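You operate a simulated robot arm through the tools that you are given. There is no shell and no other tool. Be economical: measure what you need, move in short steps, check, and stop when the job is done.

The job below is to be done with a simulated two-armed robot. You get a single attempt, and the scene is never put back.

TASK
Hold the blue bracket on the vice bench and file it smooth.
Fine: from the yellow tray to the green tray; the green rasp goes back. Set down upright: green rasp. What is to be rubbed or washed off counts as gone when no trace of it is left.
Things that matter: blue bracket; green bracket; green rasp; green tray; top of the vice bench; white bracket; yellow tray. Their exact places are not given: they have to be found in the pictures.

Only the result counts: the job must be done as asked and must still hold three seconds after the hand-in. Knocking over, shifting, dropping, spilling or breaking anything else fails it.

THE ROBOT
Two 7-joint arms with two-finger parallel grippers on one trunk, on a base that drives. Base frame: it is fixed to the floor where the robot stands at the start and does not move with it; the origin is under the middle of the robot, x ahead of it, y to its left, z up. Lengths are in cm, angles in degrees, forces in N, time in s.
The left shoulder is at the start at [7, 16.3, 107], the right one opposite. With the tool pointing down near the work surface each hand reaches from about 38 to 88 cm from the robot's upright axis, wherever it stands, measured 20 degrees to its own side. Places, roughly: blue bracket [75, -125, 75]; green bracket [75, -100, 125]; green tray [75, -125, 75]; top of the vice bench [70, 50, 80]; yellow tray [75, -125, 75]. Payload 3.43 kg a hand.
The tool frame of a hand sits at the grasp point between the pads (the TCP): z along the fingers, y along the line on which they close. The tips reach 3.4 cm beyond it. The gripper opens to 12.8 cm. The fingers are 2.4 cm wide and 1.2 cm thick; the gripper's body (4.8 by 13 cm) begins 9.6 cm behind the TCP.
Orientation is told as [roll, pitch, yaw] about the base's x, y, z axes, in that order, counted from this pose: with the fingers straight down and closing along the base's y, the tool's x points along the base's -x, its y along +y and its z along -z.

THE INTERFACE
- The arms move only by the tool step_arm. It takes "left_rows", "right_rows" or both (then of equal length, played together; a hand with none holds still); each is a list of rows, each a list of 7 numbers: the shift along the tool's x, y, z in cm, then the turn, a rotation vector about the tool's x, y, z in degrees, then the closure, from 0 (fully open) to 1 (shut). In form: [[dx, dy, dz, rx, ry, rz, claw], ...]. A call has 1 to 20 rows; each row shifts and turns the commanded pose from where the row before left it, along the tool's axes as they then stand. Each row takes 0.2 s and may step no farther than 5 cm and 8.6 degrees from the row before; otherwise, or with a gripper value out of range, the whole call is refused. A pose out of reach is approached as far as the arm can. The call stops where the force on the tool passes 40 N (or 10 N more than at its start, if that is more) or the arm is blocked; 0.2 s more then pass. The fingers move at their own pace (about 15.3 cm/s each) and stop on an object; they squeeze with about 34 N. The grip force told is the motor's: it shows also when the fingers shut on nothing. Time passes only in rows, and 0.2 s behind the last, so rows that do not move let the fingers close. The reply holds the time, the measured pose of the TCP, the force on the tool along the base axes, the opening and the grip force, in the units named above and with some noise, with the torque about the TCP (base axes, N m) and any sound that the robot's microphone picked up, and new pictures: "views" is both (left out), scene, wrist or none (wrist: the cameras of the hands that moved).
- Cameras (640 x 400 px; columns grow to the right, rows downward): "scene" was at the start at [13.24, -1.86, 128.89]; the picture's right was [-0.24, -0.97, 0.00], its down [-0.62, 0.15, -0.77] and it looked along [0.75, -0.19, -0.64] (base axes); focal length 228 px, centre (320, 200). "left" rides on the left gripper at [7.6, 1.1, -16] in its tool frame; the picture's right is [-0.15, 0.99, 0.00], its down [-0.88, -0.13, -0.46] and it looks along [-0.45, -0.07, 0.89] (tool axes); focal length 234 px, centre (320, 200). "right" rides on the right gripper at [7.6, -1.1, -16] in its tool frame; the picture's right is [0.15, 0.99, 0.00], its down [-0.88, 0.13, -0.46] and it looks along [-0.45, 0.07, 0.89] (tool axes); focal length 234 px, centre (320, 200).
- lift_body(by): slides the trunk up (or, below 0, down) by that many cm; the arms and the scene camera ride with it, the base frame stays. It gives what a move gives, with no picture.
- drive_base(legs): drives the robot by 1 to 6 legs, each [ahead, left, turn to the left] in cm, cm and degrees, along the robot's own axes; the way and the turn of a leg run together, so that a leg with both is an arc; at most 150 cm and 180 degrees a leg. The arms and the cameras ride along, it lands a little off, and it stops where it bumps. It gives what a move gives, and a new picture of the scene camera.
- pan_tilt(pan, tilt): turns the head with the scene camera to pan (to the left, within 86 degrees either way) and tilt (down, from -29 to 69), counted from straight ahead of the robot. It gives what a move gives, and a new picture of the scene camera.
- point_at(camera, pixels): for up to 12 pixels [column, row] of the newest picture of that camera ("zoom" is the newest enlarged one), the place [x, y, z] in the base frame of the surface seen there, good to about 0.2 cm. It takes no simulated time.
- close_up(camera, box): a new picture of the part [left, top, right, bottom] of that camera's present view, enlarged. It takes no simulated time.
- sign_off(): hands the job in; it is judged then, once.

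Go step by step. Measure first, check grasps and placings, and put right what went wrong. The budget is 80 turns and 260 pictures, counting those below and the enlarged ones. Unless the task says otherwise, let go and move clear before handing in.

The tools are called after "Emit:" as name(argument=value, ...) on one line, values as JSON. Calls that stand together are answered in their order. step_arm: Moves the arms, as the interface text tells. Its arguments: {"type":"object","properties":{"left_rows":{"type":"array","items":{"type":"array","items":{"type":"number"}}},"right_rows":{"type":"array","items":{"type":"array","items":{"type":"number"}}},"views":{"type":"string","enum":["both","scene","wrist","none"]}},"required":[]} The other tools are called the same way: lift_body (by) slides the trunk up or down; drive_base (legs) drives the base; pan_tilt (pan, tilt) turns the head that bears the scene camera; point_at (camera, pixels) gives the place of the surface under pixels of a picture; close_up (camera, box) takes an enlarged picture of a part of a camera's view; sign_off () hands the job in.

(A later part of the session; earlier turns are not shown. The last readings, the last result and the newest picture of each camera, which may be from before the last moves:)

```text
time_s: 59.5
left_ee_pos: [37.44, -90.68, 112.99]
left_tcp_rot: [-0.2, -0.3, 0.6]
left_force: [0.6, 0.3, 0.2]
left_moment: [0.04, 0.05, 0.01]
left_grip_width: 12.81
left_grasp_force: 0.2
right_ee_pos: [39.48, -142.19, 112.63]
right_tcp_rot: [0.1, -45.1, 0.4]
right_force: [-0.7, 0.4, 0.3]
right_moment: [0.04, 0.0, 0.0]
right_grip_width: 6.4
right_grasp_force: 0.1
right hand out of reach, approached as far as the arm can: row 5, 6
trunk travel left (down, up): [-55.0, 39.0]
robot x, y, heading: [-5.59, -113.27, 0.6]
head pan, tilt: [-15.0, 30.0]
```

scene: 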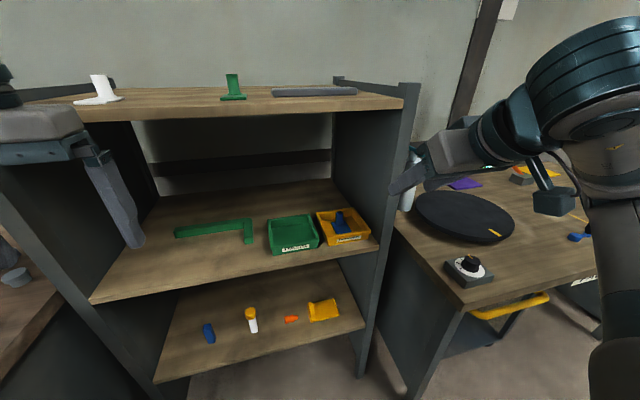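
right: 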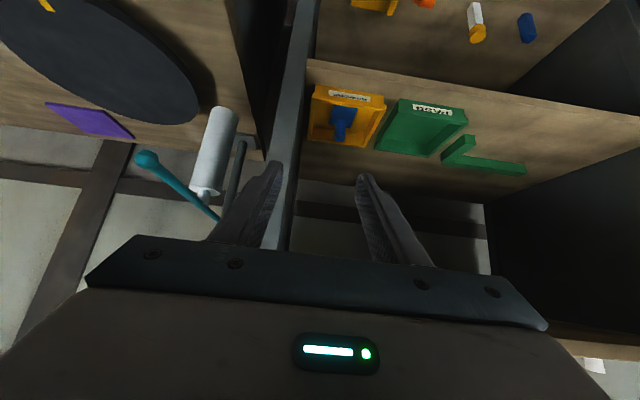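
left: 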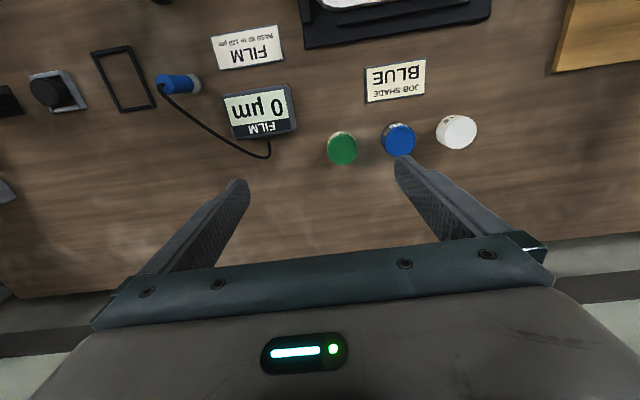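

The arm is cramped; back off 14 cm, then stage the hand in front of the tray.

Emit:
drive_base(legs=[[-14, 0, 0]])

Emit:
step_arm(right_rows=[[0, 2.5, 3, 0, 0, 0, 0.5], [0, 2.5, 4, 0, 0, 0, 0.5], [0, 0, 4, 0, 0, 0, 0.5], [0, 0, 4, 0, 0, 0, 0.5]], views="both")

```text
time_s: 60.9
left_ee_pos: [23.41, -90.74, 112.98]
left_tcp_rot: [-0.2, -0.2, 0.6]
left_force: [-0.1, -0.5, -0.3]
left_moment: [-0.05, -0.02, 0.02]
left_grip_width: 12.81
left_grasp_force: 0.0
right_ee_pos: [25.59, -142.22, 112.59]
right_tcp_rot: [0.1, -44.9, 0.3]
right_force: [0.8, -0.1, 0.8]
right_moment: [0.0, -0.01, 0.01]
right_grip_width: 6.4
right_grasp_force: 0.0
trunk travel left (down, up): [-55.0, 39.0]
robot x, y, heading: [-19.54, -113.49, 0.6]
head pan, tilt: [-15.0, 30.0]
```

scene: 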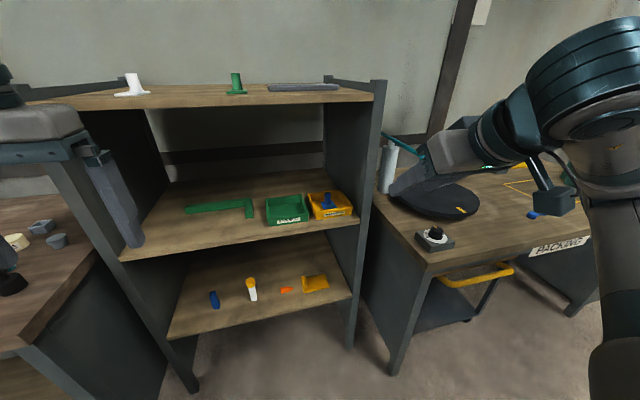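

```text
time_s: 61.9
left_ee_pos: [23.6, -90.86, 112.9]
left_tcp_rot: [-0.1, -0.1, 0.5]
left_force: [0.2, -0.7, -0.5]
left_moment: [-0.02, -0.02, -0.03]
left_grip_width: 12.82
left_grasp_force: 0.1
right_ee_pos: [36.24, -137.13, 101.81]
right_tcp_rot: [0.1, -44.9, 0.4]
right_force: [-0.4, 0.5, -0.4]
right_moment: [-0.03, 0.02, -0.02]
right_grip_width: 6.4
right_grasp_force: 0.0
trunk travel left (down, up): [-55.0, 39.0]
robot x, y, heading: [-19.54, -113.12, 0.4]
head pan, tilt: [-15.0, 30.0]
```

scene: 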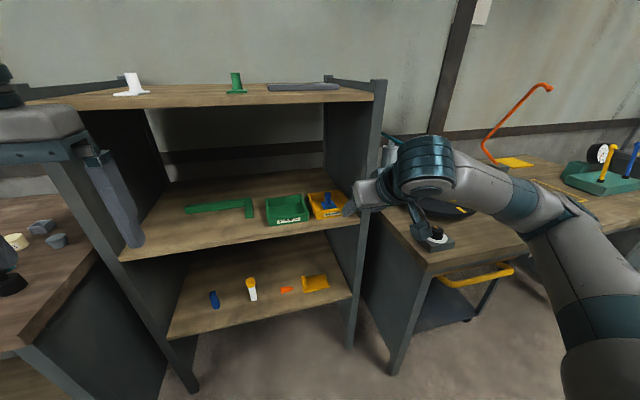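
right: 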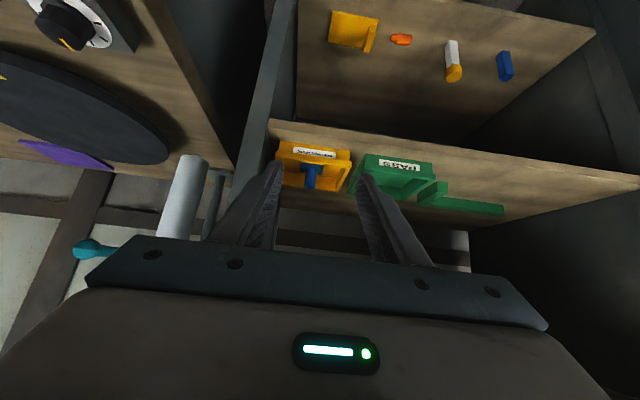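

Checking the elbow clearance over the packing bench dial and looking at the bracket through the wrist camera.

Emit:
point_at(camera="scene", pixels=[[425, 175], [430, 218], [433, 240], [540, 180], [575, 240], [450, 205]])

Emit:
close_up(camera="right", box=[270, 130, 366, 190])

Emit:
point_at(camera="zoom", pixels=[[275, 290], [275, 230], [230, 330], [320, 330], [275, 310], [275, 250]])

```text
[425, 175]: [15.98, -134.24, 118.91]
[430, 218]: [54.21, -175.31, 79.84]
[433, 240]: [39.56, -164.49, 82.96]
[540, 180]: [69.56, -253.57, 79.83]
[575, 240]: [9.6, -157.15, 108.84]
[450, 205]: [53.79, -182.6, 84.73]
```

```text
6.67 times, centred on (318, 160) of right
```

zoom: 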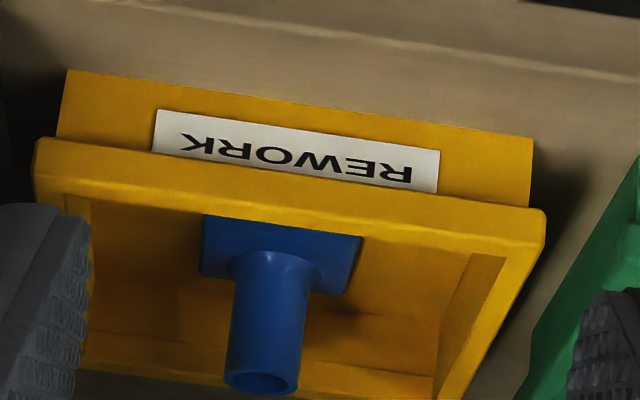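

```text
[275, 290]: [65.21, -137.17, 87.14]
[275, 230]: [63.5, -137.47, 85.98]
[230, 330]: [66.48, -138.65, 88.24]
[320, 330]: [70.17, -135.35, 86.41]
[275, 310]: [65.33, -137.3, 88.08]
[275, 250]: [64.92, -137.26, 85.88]
```

The post is at about [66.7,-137.1], z 86–91. Moving to a pre-grasp 10 cm back along the tool axis.

Emit:
step_arm(right_rows=[[-2.62, 0, 3.69, 0, 0, 0, 0.5], [-2.62, 0, 3.69, 0, 0, 0, 0.5], [-2.62, 0, 3.69, 0, 0, 0, 0.5], [-2.62, 0, 3.69, 0, 0, 0, 0.5], [-2.62, 0, 3.69, 0, 0, 0, 0.5]], views="both")

Emit:
close_up(camera="right", box=[220, 80, 420, 205])

```text
time_s: 63.1
left_ee_pos: [23.61, -90.78, 112.91]
left_tcp_rot: [-0.2, -0.1, 0.6]
left_force: [0.4, 0.0, 0.3]
left_moment: [0.0, 0.02, -0.04]
left_grip_width: 12.81
left_grasp_force: 0.1
right_ee_pos: [58.67, -136.92, 98.18]
right_tcp_rot: [0.1, -44.9, 0.3]
right_force: [0.1, -0.1, 0.2]
right_moment: [-0.01, 0.01, -0.02]
right_grip_width: 6.39
right_grasp_force: 0.1
trunk travel left (down, up): [-55.0, 39.0]
robot x, y, heading: [-19.43, -113.53, 0.2]
head pan, tilt: [-15.0, 30.0]
```

scene: 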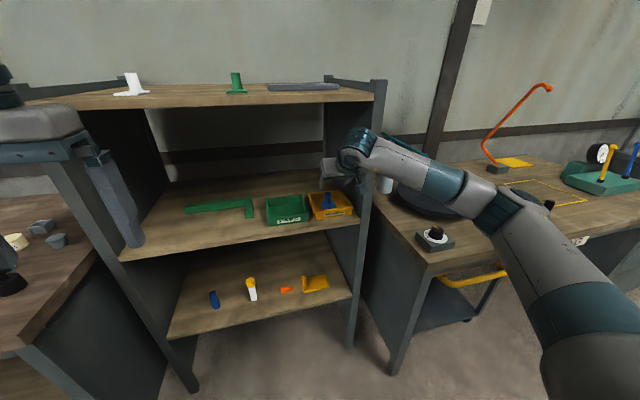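
right: 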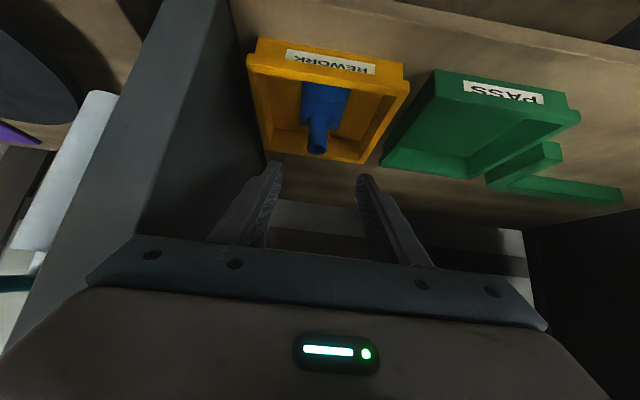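

```text
3.20 times, centred on (320, 142) of right
```

zoom: 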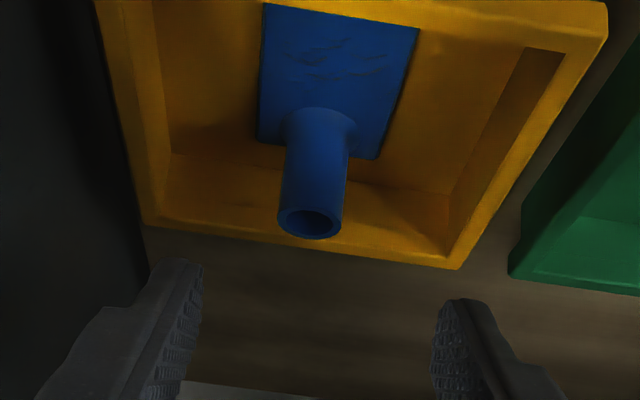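

Rough marks are visible on the front half of the plate (zoom 330,60). Measuring post and plate.

Emit:
point_at(camera="zoom", pixels=[[315, 170], [315, 200], [290, 190], [345, 190], [285, 215], [340, 220], [310, 236], [330, 60], [268, 10], [415, 35], [260, 135], [375, 155]])

Emit:
close_up(camera="right", box=[285, 70, 365, 120])

```text
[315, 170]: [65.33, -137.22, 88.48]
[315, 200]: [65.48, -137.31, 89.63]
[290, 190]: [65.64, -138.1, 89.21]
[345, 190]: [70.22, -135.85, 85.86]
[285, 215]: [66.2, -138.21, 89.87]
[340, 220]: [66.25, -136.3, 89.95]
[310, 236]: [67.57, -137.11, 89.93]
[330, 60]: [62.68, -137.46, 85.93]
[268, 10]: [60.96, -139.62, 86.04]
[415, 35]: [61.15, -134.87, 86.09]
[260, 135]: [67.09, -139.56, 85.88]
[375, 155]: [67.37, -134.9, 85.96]
```

```text
8.00 times, centred on (325, 95) of right
```

zoom: 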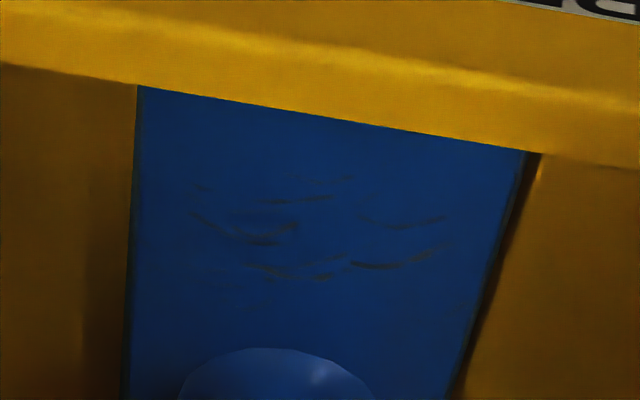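

Post centre [66.3,-137.2], top z≈90; the rough patch is on the plate in front of the post. Advancing to grasp the post.

Emit:
step_arm(right_rows=[[0.6, -0.14, 3.5, 0, 0, 0, 0.5], [0.64, -0.14, 3.5, 0, 0, 0, 0.5], [0, 0, 3.5, 0, 0, 0, 0.5], [0, 0, 0, 0, 0, 0, 0.5]], views="wrist")

Emit:
close_up(camera="right", box=[220, 80, 420, 205])

```text
time_s: 64.1
left_ee_pos: [23.44, -90.84, 113.06]
left_tcp_rot: [-0.2, -0.1, 0.5]
left_force: [-1.1, 0.9, 0.1]
left_moment: [0.0, -0.01, 0.01]
left_grip_width: 12.83
left_grasp_force: 0.1
right_ee_pos: [64.92, -137.3, 89.9]
right_tcp_rot: [0.1, -45.1, 0.3]
right_force: [0.9, 0.4, 0.1]
right_moment: [-0.03, 0.01, -0.02]
right_grip_width: 6.37
right_grasp_force: 0.0
trunk travel left (down, up): [-55.0, 39.0]
robot x, y, heading: [-19.14, -113.79, 0.4]
head pan, tilt: [-15.0, 30.0]
```

right: 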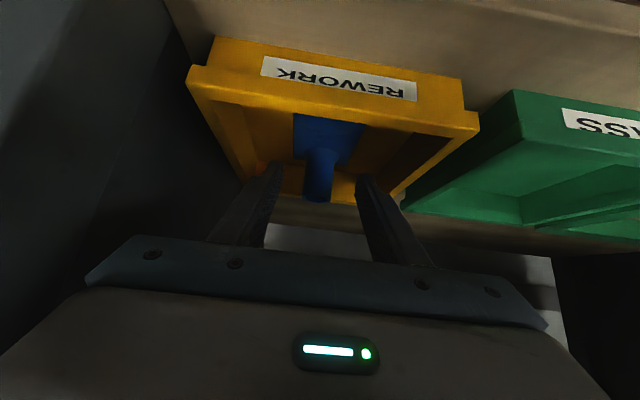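

```text
3.20 times, centred on (320, 142) of right
```

zoom: 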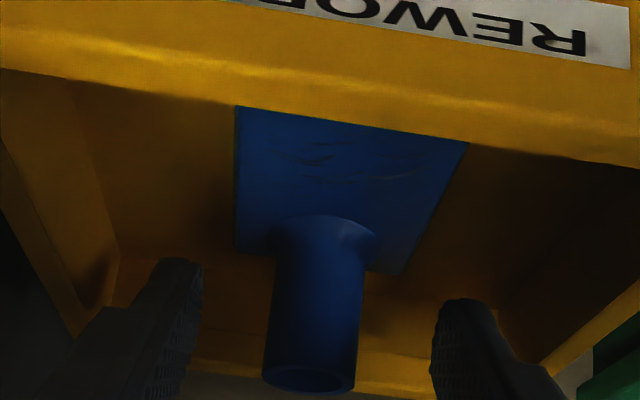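

The post sits between the fingers, no contact force. Closing.

Emit:
step_arm(right_rows=[[0, 0, 0, 0, 0, 0, 0.8], [0, 0, 0, 0, 0, 0, 1], [0, 0, 0, 0, 0, 0, 1], [0, 0, 0, 0, 0, 0, 1]], views="none")

Emit:
step_arm(right_rows=[[-0.7, 0, -0.7, 0, 0, 0, 1], [-1.4, 0, -1.4, 0, 0, 0, 1], [-1.4, 0, -1.4, 0, 0, 0, 1], [-1.4, 0, -1.4, 0, 0, 0, 1]], views="wrist")

```text
time_s: 65.1
left_ee_pos: [23.41, -90.68, 113.06]
left_tcp_rot: [-0.2, -0.2, 0.6]
left_force: [-0.6, -0.1, -0.3]
left_moment: [0.03, 0.02, 0.0]
left_grip_width: 12.8
left_grasp_force: 0.1
right_ee_pos: [65.05, -137.25, 89.78]
right_tcp_rot: [0.1, -44.8, 0.3]
right_force: [-0.3, 0.0, 0.0]
right_moment: [0.01, -0.03, 0.02]
right_grip_width: 2.22
right_grasp_force: 33.9
trunk travel left (down, up): [-55.0, 39.0]
robot x, y, heading: [-19.45, -113.35, 0.3]
head pan, tilt: [-15.0, 30.0]
```

```text
time_s: 66.1
left_ee_pos: [23.46, -90.83, 112.89]
left_tcp_rot: [-0.1, -0.3, 0.6]
left_force: [0.0, 0.1, -0.5]
left_moment: [-0.01, -0.02, 0.0]
left_grip_width: 12.79
left_grasp_force: 0.1
right_ee_pos: [65.02, -137.34, 96.76]
right_tcp_rot: [0.1, -44.9, 0.3]
right_force: [-0.4, -0.4, -0.1]
right_moment: [-0.01, -0.01, -0.03]
right_grip_width: 2.19
right_grasp_force: 33.8
trunk travel left (down, up): [-55.0, 39.0]
robot x, y, heading: [-19.22, -113.27, 0.7]
head pan, tilt: [-15.0, 30.0]
```

right: 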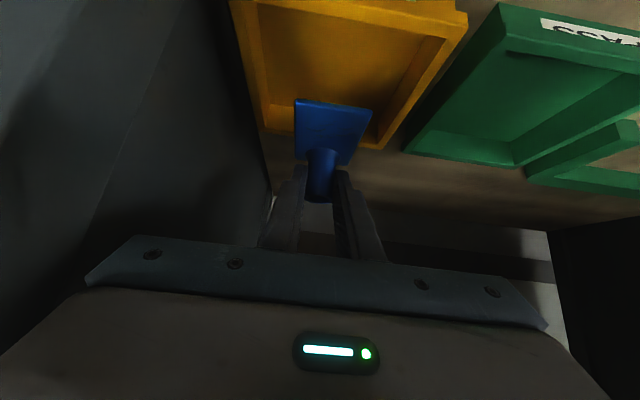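

Bracket is held (width 2.2 cm) and clear of the tray. Backing out of the rack, then pulling the arm in and going to the bench.

Emit:
drive_base(legs=[[-34, 0, 0]])

Emit:
step_arm(right_rows=[[2, 0, -4, 0, 0, 0, 1], [2, 0, -4, 0, 0, 0, 1], [2, 0, -4, 0, 0, 0, 1], [2, 0, -4, 0, 0, 0, 1], [1, 0, -3, 0, 0, 0, 1]], views="none")

Emit:
drive_base(legs=[[0, 105, 0]])

Emit:
pan_tilt(pan=0, tilt=35)

```text
time_s: 68.3
left_ee_pos: [-10.21, -91.13, 113.14]
left_tcp_rot: [-0.2, -0.2, 0.6]
left_force: [-0.3, -0.5, 0.5]
left_moment: [-0.04, -0.03, 0.0]
left_grip_width: 12.79
left_grasp_force: 0.1
right_ee_pos: [31.28, -137.52, 96.77]
right_tcp_rot: [0.1, -45.0, 0.3]
right_force: [0.1, -0.4, -0.2]
right_moment: [0.0, 0.02, -0.03]
right_grip_width: 2.2
right_grasp_force: 34.4
trunk travel left (down, up): [-55.0, 39.0]
robot x, y, heading: [-53.11, -113.49, 0.4]
head pan, tilt: [-15.0, 30.0]
```

scene: 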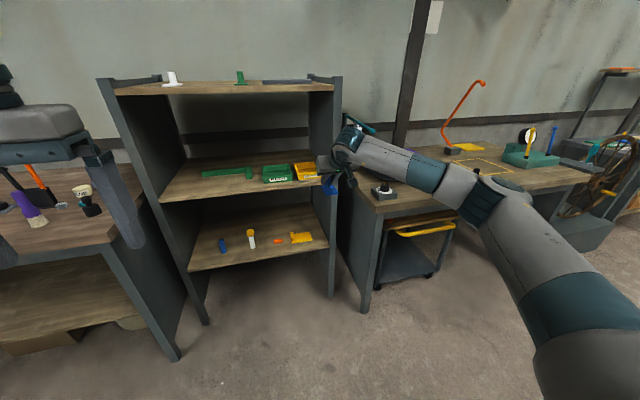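

```text
time_s: 69.5
left_ee_pos: [-10.24, -91.06, 113.09]
left_tcp_rot: [-0.1, -0.2, 0.6]
left_force: [0.6, -0.7, 0.3]
left_moment: [-0.04, 0.01, -0.03]
left_grip_width: 12.79
left_grasp_force: 0.1
right_ee_pos: [11.58, -137.58, 103.94]
right_tcp_rot: [0.1, -44.9, 0.4]
right_force: [-0.3, 0.4, -0.5]
right_moment: [-0.01, -0.01, 0.0]
right_grip_width: 2.2
right_grasp_force: 34.2
trunk travel left (down, up): [-55.0, 39.0]
robot x, y, heading: [-52.81, -113.5, 0.4]
head pan, tilt: [-15.0, 30.0]
```

```text
time_s: 74.9
left_ee_pos: [-11.03, 14.96, 113.03]
left_tcp_rot: [-0.3, -0.2, 0.7]
left_force: [0.3, 0.1, 0.3]
left_moment: [0.0, 0.01, 0.01]
left_grip_width: 12.79
left_grasp_force: 0.0
right_ee_pos: [10.93, -31.68, 103.97]
right_tcp_rot: [0.2, -44.9, 0.4]
right_force: [-0.1, 0.7, -1.0]
right_moment: [0.02, 0.01, 0.01]
right_grip_width: 2.18
right_grasp_force: 34.0
trunk travel left (down, up): [-55.0, 39.0]
robot x, y, heading: [-53.84, -6.97, 0.5]
head pan, tilt: [-15.0, 30.0]
```

scene: 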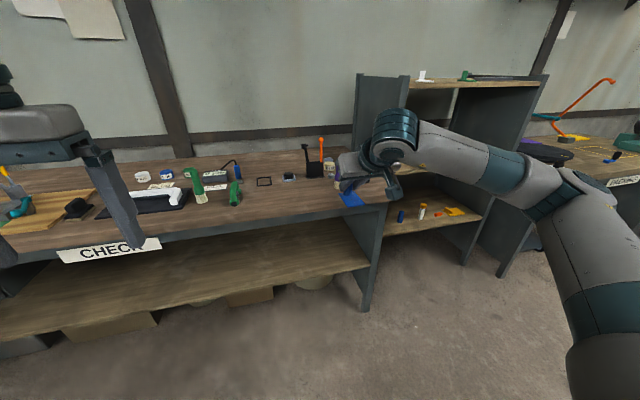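

```text
time_s: 75.7
left_ee_pos: [-10.98, 14.88, 112.98]
left_tcp_rot: [-0.2, -0.3, 0.7]
left_force: [0.4, -0.6, 0.1]
left_moment: [0.04, 0.02, 0.0]
left_grip_width: 12.78
left_grasp_force: 0.1
right_ee_pos: [10.95, -31.48, 103.87]
right_tcp_rot: [0.1, -44.9, 0.3]
right_force: [0.1, 0.8, -0.5]
right_moment: [-0.02, 0.02, 0.0]
right_grip_width: 2.18
right_grasp_force: 33.6
trunk travel left (down, up): [-55.0, 39.0]
robot x, y, heading: [-53.7, -7.8, 0.4]
head pan, tilt: [0.0, 35.0]
```

scene: 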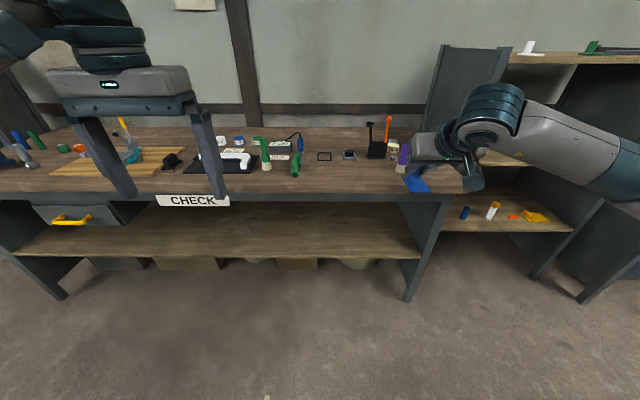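

Shift the right hand left to keep clear of the purple brush, then drive forward.

Emit:
step_arm(right_rows=[[0, 4.5, 0, 0, 0, 0, 1], [0, 4.5, 0, 0, 0, 0, 1], [0, 4.5, 0, 0, 0, 0, 1]], views="none")

Emit:
drive_base(legs=[[31, 0, 0]])

Emit:
pan_tilt(pan=-5, tilt=45)

Emit:
close_up(camera="right", box=[0, 0, 640, 400])

```text
time_s: 76.5
left_ee_pos: [-10.91, 15.13, 113.05]
left_tcp_rot: [-0.4, -0.1, 0.7]
left_force: [0.3, 0.4, 0.0]
left_moment: [-0.03, 0.01, 0.01]
left_grip_width: 12.8
left_grasp_force: 0.1
right_ee_pos: [10.98, -17.82, 103.91]
right_tcp_rot: [-0.1, -44.9, 0.5]
right_force: [0.1, 0.2, -1.5]
right_moment: [-0.04, 0.0, -0.01]
right_grip_width: 2.2
right_grasp_force: 33.6
trunk travel left (down, up): [-55.0, 39.0]
robot x, y, heading: [-54.06, -7.58, 0.5]
head pan, tilt: [0.0, 35.0]
```

```text
time_s: 78.6
left_ee_pos: [20.33, 15.22, 113.02]
left_tcp_rot: [-0.2, -0.3, 0.7]
left_force: [-0.7, 0.5, 0.2]
left_moment: [0.02, 0.02, 0.02]
left_grip_width: 12.79
left_grasp_force: 0.0
right_ee_pos: [42.21, -17.81, 103.89]
right_tcp_rot: [0.1, -44.9, 0.4]
right_force: [-0.4, 0.9, -1.5]
right_moment: [-0.01, 0.01, -0.03]
right_grip_width: 2.18
right_grasp_force: 34.0
trunk travel left (down, up): [-55.0, 39.0]
robot x, y, heading: [-22.95, -7.55, 0.6]
head pan, tilt: [0.0, 35.0]
```

scene: 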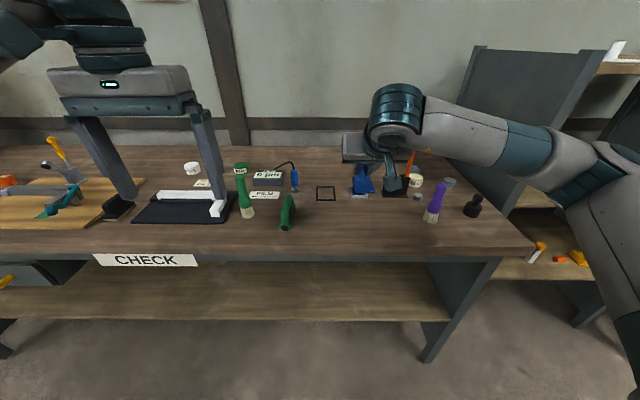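

```text
time_s: 79.3
left_ee_pos: [20.2, 15.13, 112.99]
left_tcp_rot: [-0.3, -0.2, 0.7]
left_force: [0.3, -0.5, -0.8]
left_moment: [0.02, -0.01, 0.01]
left_grip_width: 12.77
left_grasp_force: 0.1
right_ee_pos: [42.12, -17.88, 103.91]
right_tcp_rot: [0.2, -45.0, 0.4]
right_force: [0.3, -0.9, -0.8]
right_moment: [0.01, -0.03, -0.01]
right_grip_width: 2.21
right_grasp_force: 34.0
trunk travel left (down, up): [-55.0, 39.0]
robot x, y, heading: [-22.63, -7.45, 0.4]
head pan, tilt: [-5.0, 45.0]
```

scene: 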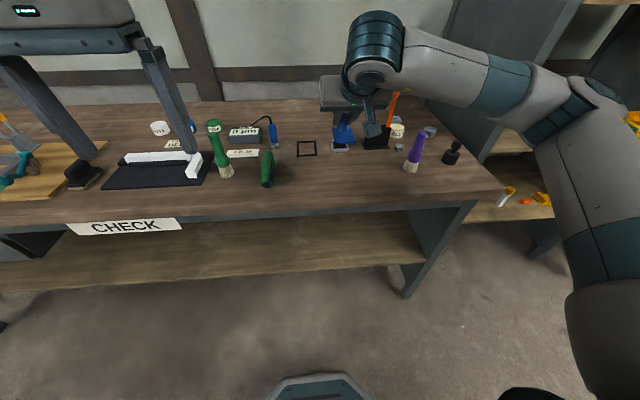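

```text
1.00 times, centred on (320, 200) of right
```

zoom: 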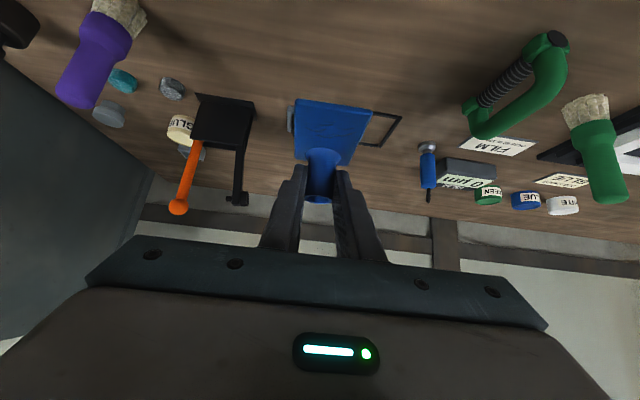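

The wrist view shows bench layout and rasp well. Measuring the free area and the rasp.

Emit:
point_at(camera="scene", pixels=[[308, 150], [340, 148], [410, 168], [300, 158], [315, 158], [370, 190], [300, 190], [268, 186], [320, 215], [377, 148]])

Emit:
close_up(camera="right", box=[440, 20, 600, 120])

Emit:
point_at(camera="zoom", pixels=[[440, 80], [140, 310], [230, 250], [340, 180], [440, 150], [160, 410], [440, 300], [480, 200], [300, 390]])

```text
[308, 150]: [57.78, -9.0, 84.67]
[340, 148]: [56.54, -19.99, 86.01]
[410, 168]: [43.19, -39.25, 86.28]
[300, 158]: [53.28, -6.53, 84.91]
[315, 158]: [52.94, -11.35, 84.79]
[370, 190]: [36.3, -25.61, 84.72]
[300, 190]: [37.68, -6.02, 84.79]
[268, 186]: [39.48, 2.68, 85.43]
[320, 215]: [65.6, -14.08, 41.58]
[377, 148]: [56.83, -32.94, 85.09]
```

```text
4.00 times, centred on (520, 70) of right
```

zoom: 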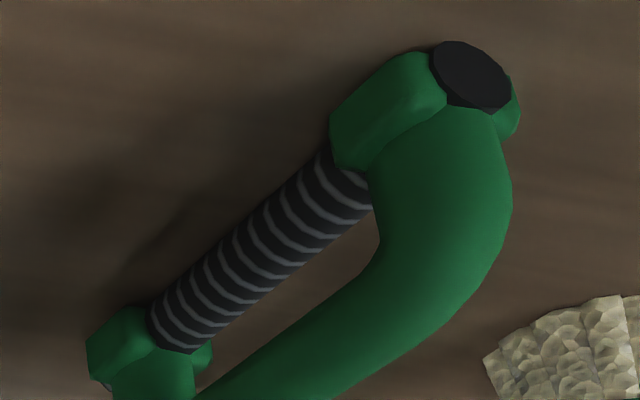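

```text
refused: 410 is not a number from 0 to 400
```

Emit:
point_at(camera="zoom", pixels=[[440, 75], [120, 330], [180, 310], [250, 250], [330, 190], [370, 110], [470, 80], [440, 180], [480, 200], [410, 310], [280, 370], [240, 270]])

Emit:
close_up(camera="scene", box=[240, 135, 304, 195])

```text
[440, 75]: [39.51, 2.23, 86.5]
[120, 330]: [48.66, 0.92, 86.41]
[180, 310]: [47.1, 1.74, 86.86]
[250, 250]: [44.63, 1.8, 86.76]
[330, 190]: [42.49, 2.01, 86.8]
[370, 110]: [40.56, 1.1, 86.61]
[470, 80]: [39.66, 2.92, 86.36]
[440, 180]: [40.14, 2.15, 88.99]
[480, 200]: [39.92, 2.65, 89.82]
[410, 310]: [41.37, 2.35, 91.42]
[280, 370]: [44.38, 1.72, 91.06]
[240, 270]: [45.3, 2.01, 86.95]
```

```text
6.67 times, centred on (272, 165) of scene
```

zoom: 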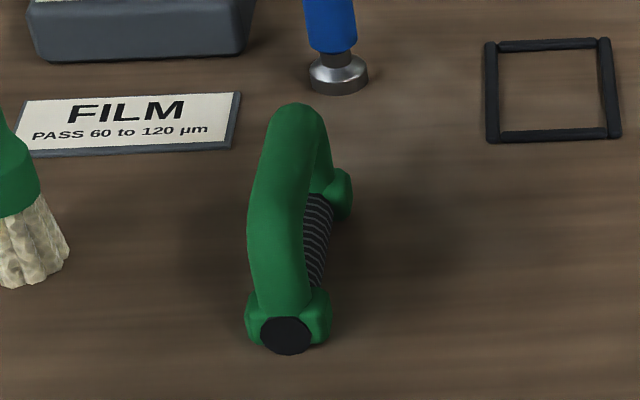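

The rasp: striped rod (axis z≈86, x 41–48) under a bow handle topping out at z≈91.6, standing bow-up. Plan: turn the right hand to point left, set the bracket down so the left hand can hold it by the post with the patch facing right, and file with the right hand. Yawing the right hand +90°.

Emit:
step_arm(right_rows=[[0, 0, 0, -5.785, 0, -5.785, 1], [0, 0, 0, -5.785, 0, -5.785, 1], [0, 0, 0, -5.785, 0, -5.785, 1], [0, 0, 0, -5.785, 0, -5.785, 1], [0, 0, 0, -5.785, 0, -5.785, 1], [0, 0, 0, -5.785, 0, -5.785, 1], [0, 0, 0, -5.785, 0, -5.785, 1], [0, 0, 0, -5.785, 0, -5.785, 1], [0, 0, 0, -5.785, 0, -5.785, 1], [0, 0, 0, -5.785, 0, -5.785, 1], [0, 0, 0, -5.785, 0, -5.785, 1]], views="both")

```text
time_s: 81.7
left_ee_pos: [20.42, 15.18, 113.07]
left_tcp_rot: [-0.2, -0.2, 0.6]
left_force: [-1.1, -0.9, 0.7]
left_moment: [0.01, -0.03, 0.02]
left_grip_width: 12.8
left_grasp_force: 0.1
right_ee_pos: [42.09, -17.75, 103.84]
right_tcp_rot: [0.1, -45.0, 57.7]
right_force: [-0.5, 0.4, -0.8]
right_moment: [0.03, 0.05, 0.02]
right_grip_width: 2.17
right_grasp_force: 33.6
right hand out of reach, approached as far as the arm can: row 8, 9, 10, 11
trunk travel left (down, up): [-55.0, 39.0]
robot x, y, heading: [-22.9, -7.5, 0.5]
head pan, tilt: [-5.0, 45.0]
```

scene: 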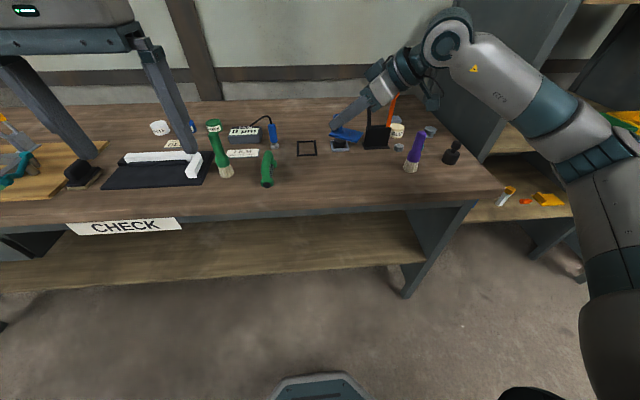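
right: 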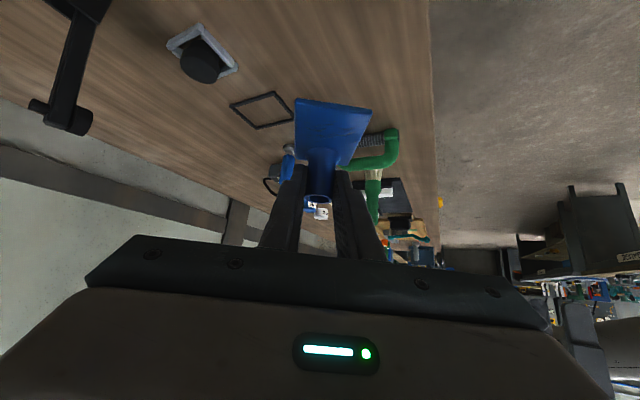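

Yaw stops at 58° with this tilt — good enough; the left hand can grip accordingly. Lowering the bracket toward the free area around [42,-13].

Emit:
step_arm(right_rows=[[1.12, 0.9, 3.1, 0, 0, 0, 1], [1.12, 0.9, 3.1, 0, 0, 0, 1], [1.12, 0.9, 3.1, 0, 0, 0, 1]], views="scene")

Emit:
close_up(camera="scene", box=[260, 100, 420, 200])

```text
time_s: 82.5
left_ee_pos: [20.26, 15.24, 112.94]
left_tcp_rot: [-0.2, -0.1, 0.6]
left_force: [0.3, -0.4, -0.3]
left_moment: [-0.01, 0.03, 0.0]
left_grip_width: 12.81
left_grasp_force: 0.0
right_ee_pos: [42.13, -12.9, 94.95]
right_tcp_rot: [0.2, -45.0, 57.6]
right_force: [0.5, 0.8, -1.3]
right_moment: [0.01, 0.03, 0.04]
right_grip_width: 2.22
right_grasp_force: 33.4
trunk travel left (down, up): [-55.0, 39.0]
robot x, y, heading: [-22.75, -7.46, 0.3]
head pan, tilt: [-5.0, 45.0]
```

scene: 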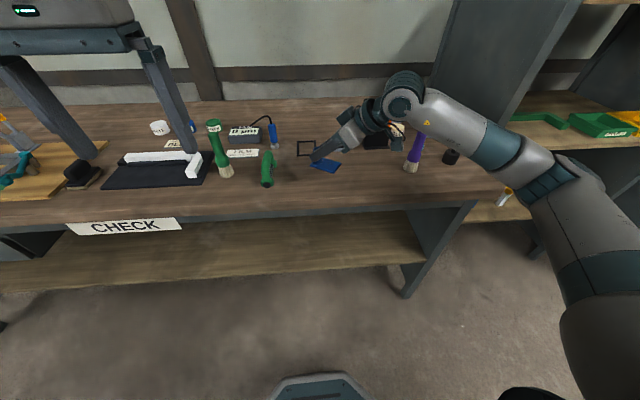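

```text
4.00 times, centred on (340, 150) of scene
```

zoom: 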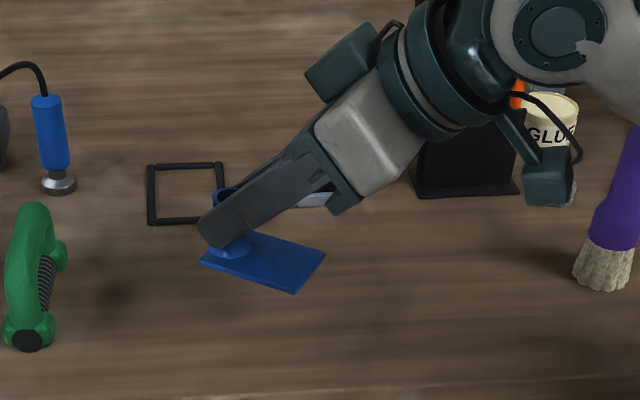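

Emit:
point_at(camera="zoom", pixels=[[545, 190], [500, 125], [540, 270], [345, 60], [260, 280], [260, 250], [450, 130], [520, 100], [345, 200], [620, 180]])

```text
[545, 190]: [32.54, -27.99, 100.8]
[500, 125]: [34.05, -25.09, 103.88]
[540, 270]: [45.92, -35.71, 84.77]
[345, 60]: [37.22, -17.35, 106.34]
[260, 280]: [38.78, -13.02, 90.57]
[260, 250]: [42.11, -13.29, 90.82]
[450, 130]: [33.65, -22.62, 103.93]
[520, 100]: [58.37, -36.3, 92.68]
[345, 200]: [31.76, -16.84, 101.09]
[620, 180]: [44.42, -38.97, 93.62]
```

Emit:
step_arm(right_rows=[[1.4, 0, 1.4, 0, 0, 0, 1], [1.4, 0, 1.4, 0, 0, 0, 1], [0.4, 0, 0.4, 0, 0, 0, 1]], views="scene")

Emit:
close_up(camera="scene", box=[300, 145, 364, 185])

Emit:
point_at(camera="zoom", pixels=[[200, 250], [200, 290], [150, 300], [260, 280], [130, 170], [200, 320]])

```text
time_s: 83.3
left_ee_pos: [20.26, 15.05, 113.06]
left_tcp_rot: [-0.2, -0.2, 0.6]
left_force: [-0.1, 0.1, 0.8]
left_moment: [-0.02, 0.0, 0.01]
left_grip_width: 12.8
left_grasp_force: 0.1
right_ee_pos: [41.99, -12.67, 90.47]
right_tcp_rot: [0.1, -45.0, 57.7]
right_force: [0.6, 0.5, -1.1]
right_moment: [-0.01, -0.03, 0.01]
right_grip_width: 2.19
right_grasp_force: 34.9
trunk travel left (down, up): [-55.0, 39.0]
robot x, y, heading: [-22.84, -7.13, 0.3]
head pan, tilt: [-5.0, 45.0]
```

scene: 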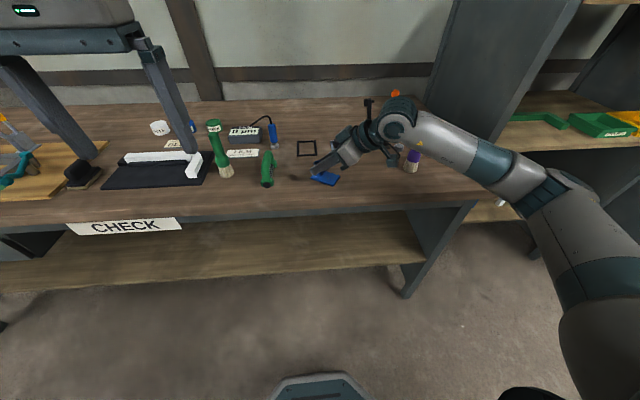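

```text
10.00 times, centred on (332, 165) of scene
```

zoom: 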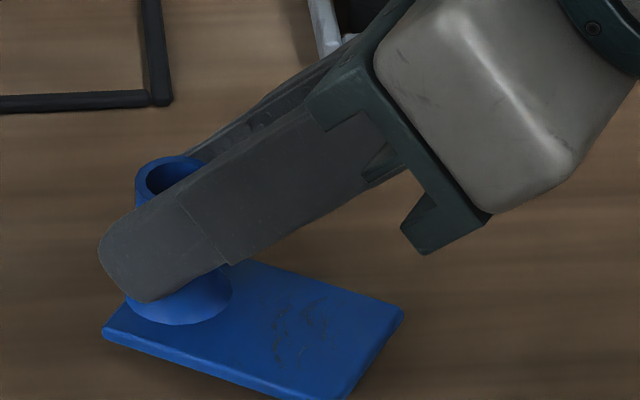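

```text
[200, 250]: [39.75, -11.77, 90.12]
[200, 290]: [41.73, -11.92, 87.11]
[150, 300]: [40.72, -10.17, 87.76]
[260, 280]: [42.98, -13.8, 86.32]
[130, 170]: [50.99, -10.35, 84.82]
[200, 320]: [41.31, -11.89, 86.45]
```

Plate top is at z 86.3; lowering the last bit gently.

Emit:
step_arm(right_rows=[[0.28, 0, 0.28, 0, 0, 0, 1], [0.14, 0, 0.14, 0, 0, 0, 1], [0.14, 0, 0.14, 0, 0, 0, 1]], views="none")

Emit:
close_up(camera="scene", box=[300, 145, 364, 185])

```text
time_s: 84.1
left_ee_pos: [20.29, 15.16, 112.96]
left_tcp_rot: [-0.2, -0.1, 0.7]
left_force: [0.0, -1.0, -0.3]
left_moment: [-0.01, -0.05, -0.01]
left_grip_width: 12.78
left_grasp_force: 0.1
right_ee_pos: [41.99, -12.83, 89.71]
right_tcp_rot: [0.1, -45.0, 57.6]
right_force: [0.6, -0.9, -0.9]
right_moment: [0.0, 0.0, 0.02]
right_grip_width: 2.17
right_grasp_force: 34.0
trunk travel left (down, up): [-55.0, 39.0]
robot x, y, heading: [-22.5, -7.82, 0.5]
head pan, tilt: [-5.0, 45.0]
```

```text
10.00 times, centred on (332, 165) of scene
```

zoom: 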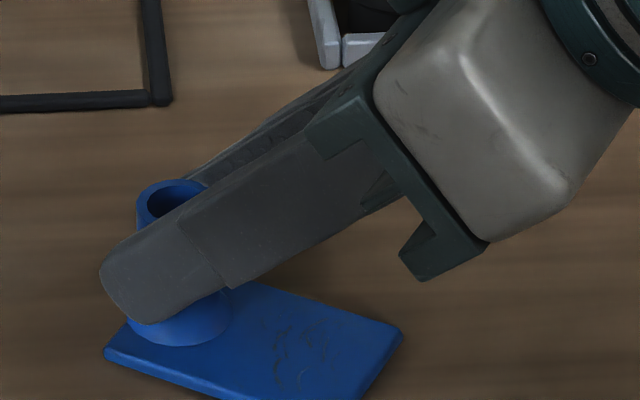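

Emit:
step_arm(right_rows=[[0.1, 0, 0.1, 0, 0, 0, 1], [0.1, 0, 0.1, 0, 0, 0, 1], [0, 0, 0, 0, 0, 0, 1]], views="none")

Emit:
step_arm(right_rows=[[0.1, 0, 0.1, 0, 0, 0, 1], [0.1, 0, 0.1, 0, 0, 0, 1], [0, 0, 0, 0, 0, 0, 1]], views="none")

Emit:
close_up(camera="scene", box=[300, 145, 364, 185])

Emit:
point_at(camera="zoom", pixels=[[260, 300], [300, 350], [350, 330], [190, 200]])

```text
time_s: 84.9
left_ee_pos: [20.35, 15.15, 113.08]
left_tcp_rot: [-0.2, -0.3, 0.7]
left_force: [0.4, 0.0, -0.2]
left_moment: [0.01, 0.01, -0.03]
left_grip_width: 12.8
left_grasp_force: 0.2
right_ee_pos: [42.04, -12.88, 89.5]
right_tcp_rot: [0.0, -45.1, 57.7]
right_force: [0.9, 0.3, 7.9]
right_moment: [-0.25, 0.33, 0.06]
right_grip_width: 2.16
right_grasp_force: 34.0
trunk travel left (down, up): [-55.0, 39.0]
robot x, y, heading: [-22.74, -7.35, 0.4]
head pan, tilt: [-5.0, 45.0]
```

```text
time_s: 85.7
left_ee_pos: [20.09, 15.15, 113.02]
left_tcp_rot: [-0.2, -0.3, 0.7]
left_force: [0.0, -0.2, 0.3]
left_moment: [-0.02, 0.04, 0.0]
left_grip_width: 12.8
left_grasp_force: 0.1
right_ee_pos: [42.06, -12.84, 89.49]
right_tcp_rot: [-0.3, -45.3, 57.8]
right_force: [5.7, -0.9, 26.4]
right_moment: [0.02, 0.13, -0.05]
right_grip_width: 2.18
right_grasp_force: 33.7
trunk travel left (down, up): [-55.0, 39.0]
robot x, y, heading: [-23.03, -7.41, 0.6]
head pan, tilt: [-5.0, 45.0]
```

```text
10.00 times, centred on (332, 165) of scene
```

zoom: 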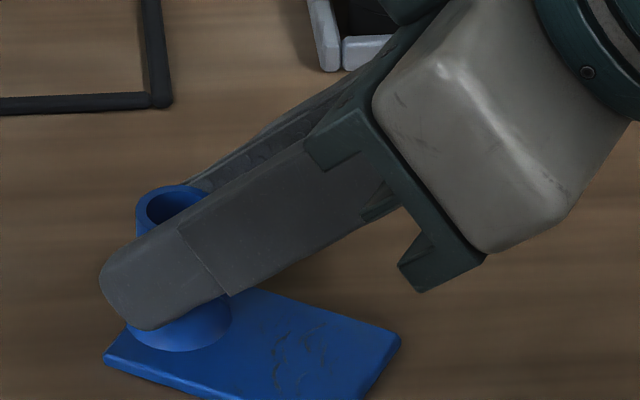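

```text
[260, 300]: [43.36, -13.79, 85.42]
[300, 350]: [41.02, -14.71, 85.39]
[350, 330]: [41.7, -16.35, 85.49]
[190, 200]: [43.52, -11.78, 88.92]
```

Plate is on the bench (contact at TCP z 89.5, plate top 85.4). Ease off, open, and retreat along the tool axis.

Emit:
step_arm(right_rows=[[-0.14, 0, -0.14, 0, 0, 0, 1], [0, 0, 0, 0, 0, 0, 0.6], [0, 0, 0, 0, 0, 0, 0.6], [0, 0, -3, 0, 0, 0, 0.6], [0, 0, -4, 0, 0, 0, 0.6], [0, 0, -4.5, 0, 0, 0, 0.6], [0, 0, -4.5, 0, 0, 0, 0.6]], views="both")

Emit:
close_up(camera="scene", box=[300, 145, 364, 185])

Emit:
point_at(camera="zoom", pixels=[[105, 360], [398, 345], [250, 290], [170, 195], [150, 270], [200, 270], [280, 350], [330, 350], [175, 250]])

```text
time_s: 87.3
left_ee_pos: [20.2, 15.22, 112.99]
left_tcp_rot: [-0.1, -0.2, 0.7]
left_force: [0.1, -0.4, 0.4]
left_moment: [0.04, -0.04, 0.0]
left_grip_width: 12.81
left_grasp_force: 0.0
right_ee_pos: [35.98, -22.45, 100.77]
right_tcp_rot: [0.1, -45.0, 57.8]
right_force: [0.5, -0.1, 0.3]
right_moment: [0.01, -0.01, -0.03]
right_grip_width: 5.12
right_grasp_force: 0.0
trunk travel left (down, up): [-55.0, 39.0]
robot x, y, heading: [-22.36, -7.36, 0.7]
head pan, tilt: [-5.0, 45.0]
```

scene: 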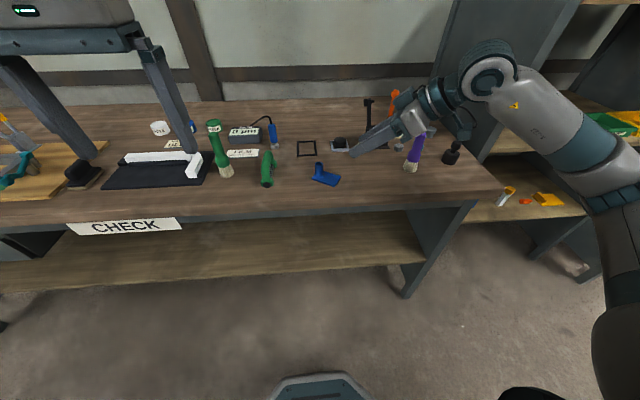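
right: 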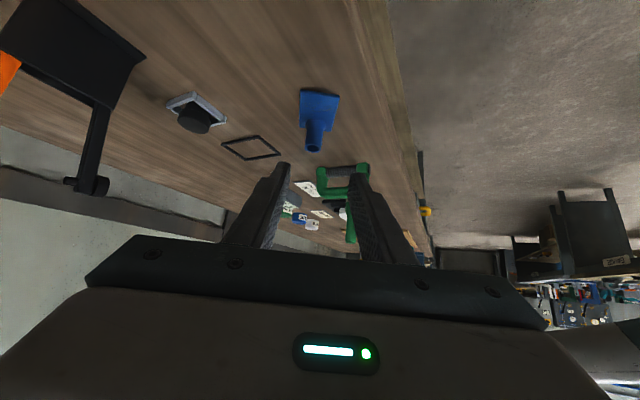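

```text
10.00 times, centred on (332, 165) of scene
```

zoom: 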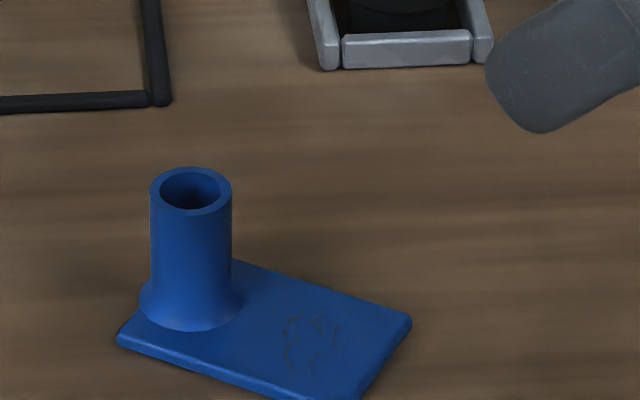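

```text
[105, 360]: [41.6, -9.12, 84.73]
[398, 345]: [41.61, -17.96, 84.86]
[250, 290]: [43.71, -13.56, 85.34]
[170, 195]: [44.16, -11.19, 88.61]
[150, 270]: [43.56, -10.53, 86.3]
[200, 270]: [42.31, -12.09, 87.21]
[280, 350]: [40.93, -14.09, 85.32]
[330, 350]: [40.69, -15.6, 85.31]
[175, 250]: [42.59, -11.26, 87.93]
```

The bracket stands free on the bench, patch at about [41,-14.9]. Now the right hand returns to vertical for picking the rasp.

Emit:
step_arm(right_rows=[[-1, 0, -1, 5.83, 0, 5.83, 0.4], [-1, 0, -1, 5.83, 0, 5.83, 0.4], [-1, 0, -1, 5.83, 0, 5.83, 0.4], [-1, 0, -1, 5.83, 0, 5.83, 0.4], [-1, 0, -1, 5.83, 0, 5.83, 0.4], [-1, 0, -1, 5.83, 0, 5.83, 0.4], [-1, 0, -1, 5.83, 0, 5.83, 0.4], [0, 0, 0, 0, 7.5, 0, 0.4], [0, 0, 0, 0, 7.5, 0, 0.4], [0, 0, 0, 0, 7.5, 0, 0.4], [0, 0, 0, 0, 7.5, 0, 0.4], [0, 0, 0, 0, 7.5, 0, 0.4], [0, 0, 0, 0, 7.5, 0, 0.4]], views="none")

Emit:
step_arm(right_rows=[[-1.7, 4.5, 0, 0, 0, 0, 0.4], [-1.7, 4.5, 0, 0, 0, 0, 0.4], [-1.7, 4.5, 0, 0, 0, 0, 0.4], [-1.7, 4.5, 0, 0, 0, 0, 0.4], [-1.7, 4.5, 0, 0, 0, 0, 0.4]], views="both")

```text
time_s: 90.1
left_ee_pos: [20.29, 15.13, 112.94]
left_tcp_rot: [-0.2, -0.2, 0.7]
left_force: [0.4, 0.1, 0.4]
left_moment: [-0.03, 0.03, -0.01]
left_grip_width: 12.79
left_grasp_force: 0.0
right_ee_pos: [36.1, -22.45, 110.48]
right_tcp_rot: [0.1, 0.3, 0.0]
right_force: [-0.5, 1.4, 0.5]
right_moment: [0.0, -0.01, -0.02]
right_grip_width: 7.68
right_grasp_force: 0.1
trunk travel left (down, up): [-55.0, 39.0]
robot x, y, heading: [-22.85, -7.14, 0.4]
head pan, tilt: [-5.0, 45.0]
```

```text
time_s: 91.3
left_ee_pos: [20.12, 15.36, 112.98]
left_tcp_rot: [-0.3, -0.2, 0.7]
left_force: [-0.4, 0.2, 0.6]
left_moment: [-0.05, -0.01, 0.0]
left_grip_width: 12.8
left_grasp_force: 0.1
right_ee_pos: [44.62, 0.41, 110.45]
right_tcp_rot: [-0.2, 0.0, 0.1]
right_force: [0.8, 0.7, 0.0]
right_moment: [-0.04, 0.04, 0.03]
right_grip_width: 7.69
right_grasp_force: 0.1
trunk travel left (down, up): [-55.0, 39.0]
robot x, y, heading: [-22.66, -7.22, 0.5]
head pan, tilt: [-5.0, 45.0]
```

scene: 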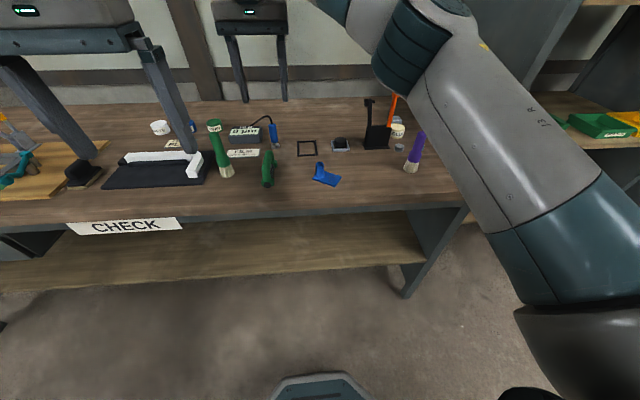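
right: 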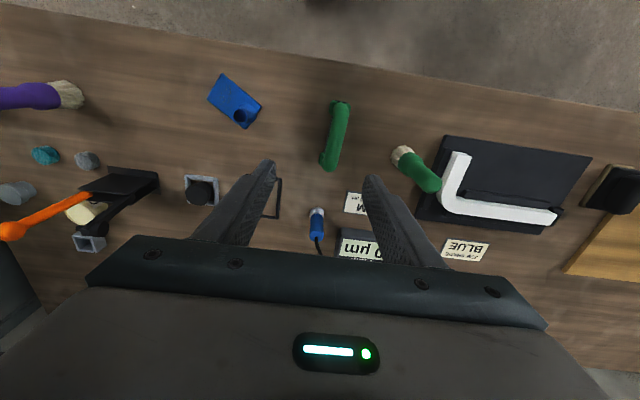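

Measuring the rasp from above with the wrist camera.

Emit:
close_up(camera="right", box=[256, 85, 416, 185])

Emit:
point_at(camera="zoom", pixels=[[340, 100], [330, 150], [320, 200], [310, 250], [300, 300], [290, 320], [345, 70]])

```text
4.00 times, centred on (336, 135) of right
```

zoom: 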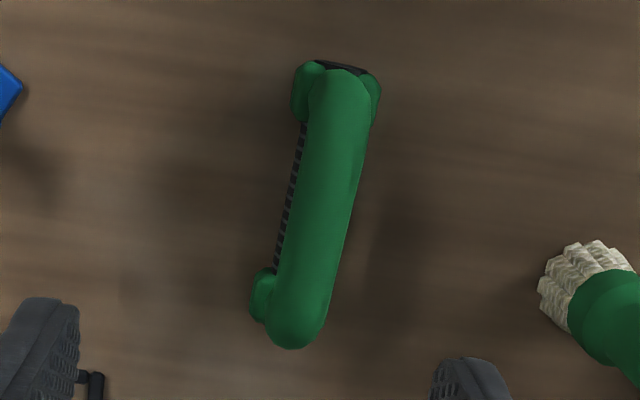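

```text
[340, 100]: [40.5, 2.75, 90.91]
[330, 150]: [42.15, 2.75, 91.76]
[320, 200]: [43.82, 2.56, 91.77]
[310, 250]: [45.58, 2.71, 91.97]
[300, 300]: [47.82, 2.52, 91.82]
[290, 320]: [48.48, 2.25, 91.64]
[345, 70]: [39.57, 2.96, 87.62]
```

Emit:
point_at(camera="right", pixels=[[433, 186], [425, 175], [412, 160], [402, 150], [395, 155], [412, 178]])

Emit:
step_arm(right_rows=[[0, 2.1, 4, 0, 0, 0, 0.6], [0, 0, 4, 0, 0, 0, 0.6]], views="wrist")

```text
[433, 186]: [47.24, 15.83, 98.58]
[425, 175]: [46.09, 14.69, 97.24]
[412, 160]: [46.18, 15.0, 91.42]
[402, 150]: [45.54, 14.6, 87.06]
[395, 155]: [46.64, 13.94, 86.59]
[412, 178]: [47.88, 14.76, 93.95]
```

```text
time_s: 91.9
left_ee_pos: [20.3, 15.26, 113.06]
left_tcp_rot: [-0.2, -0.1, 0.6]
left_force: [-0.7, -0.1, 0.4]
left_moment: [0.04, 0.0, 0.02]
left_grip_width: 12.82
left_grasp_force: 0.1
right_ee_pos: [44.65, 2.07, 102.57]
right_tcp_rot: [0.1, 0.1, 0.2]
right_force: [-0.5, -0.5, -1.3]
right_moment: [0.02, -0.03, 0.0]
right_grip_width: 5.13
right_grasp_force: 0.0
trunk travel left (down, up): [-55.0, 39.0]
robot x, y, heading: [-22.41, -7.42, 0.4]
head pan, tilt: [-5.0, 45.0]
```

right: 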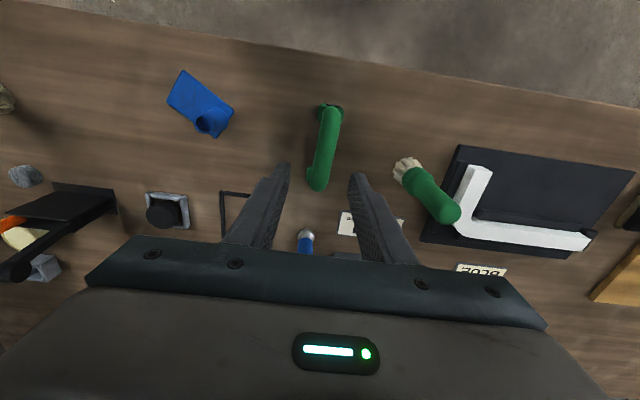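

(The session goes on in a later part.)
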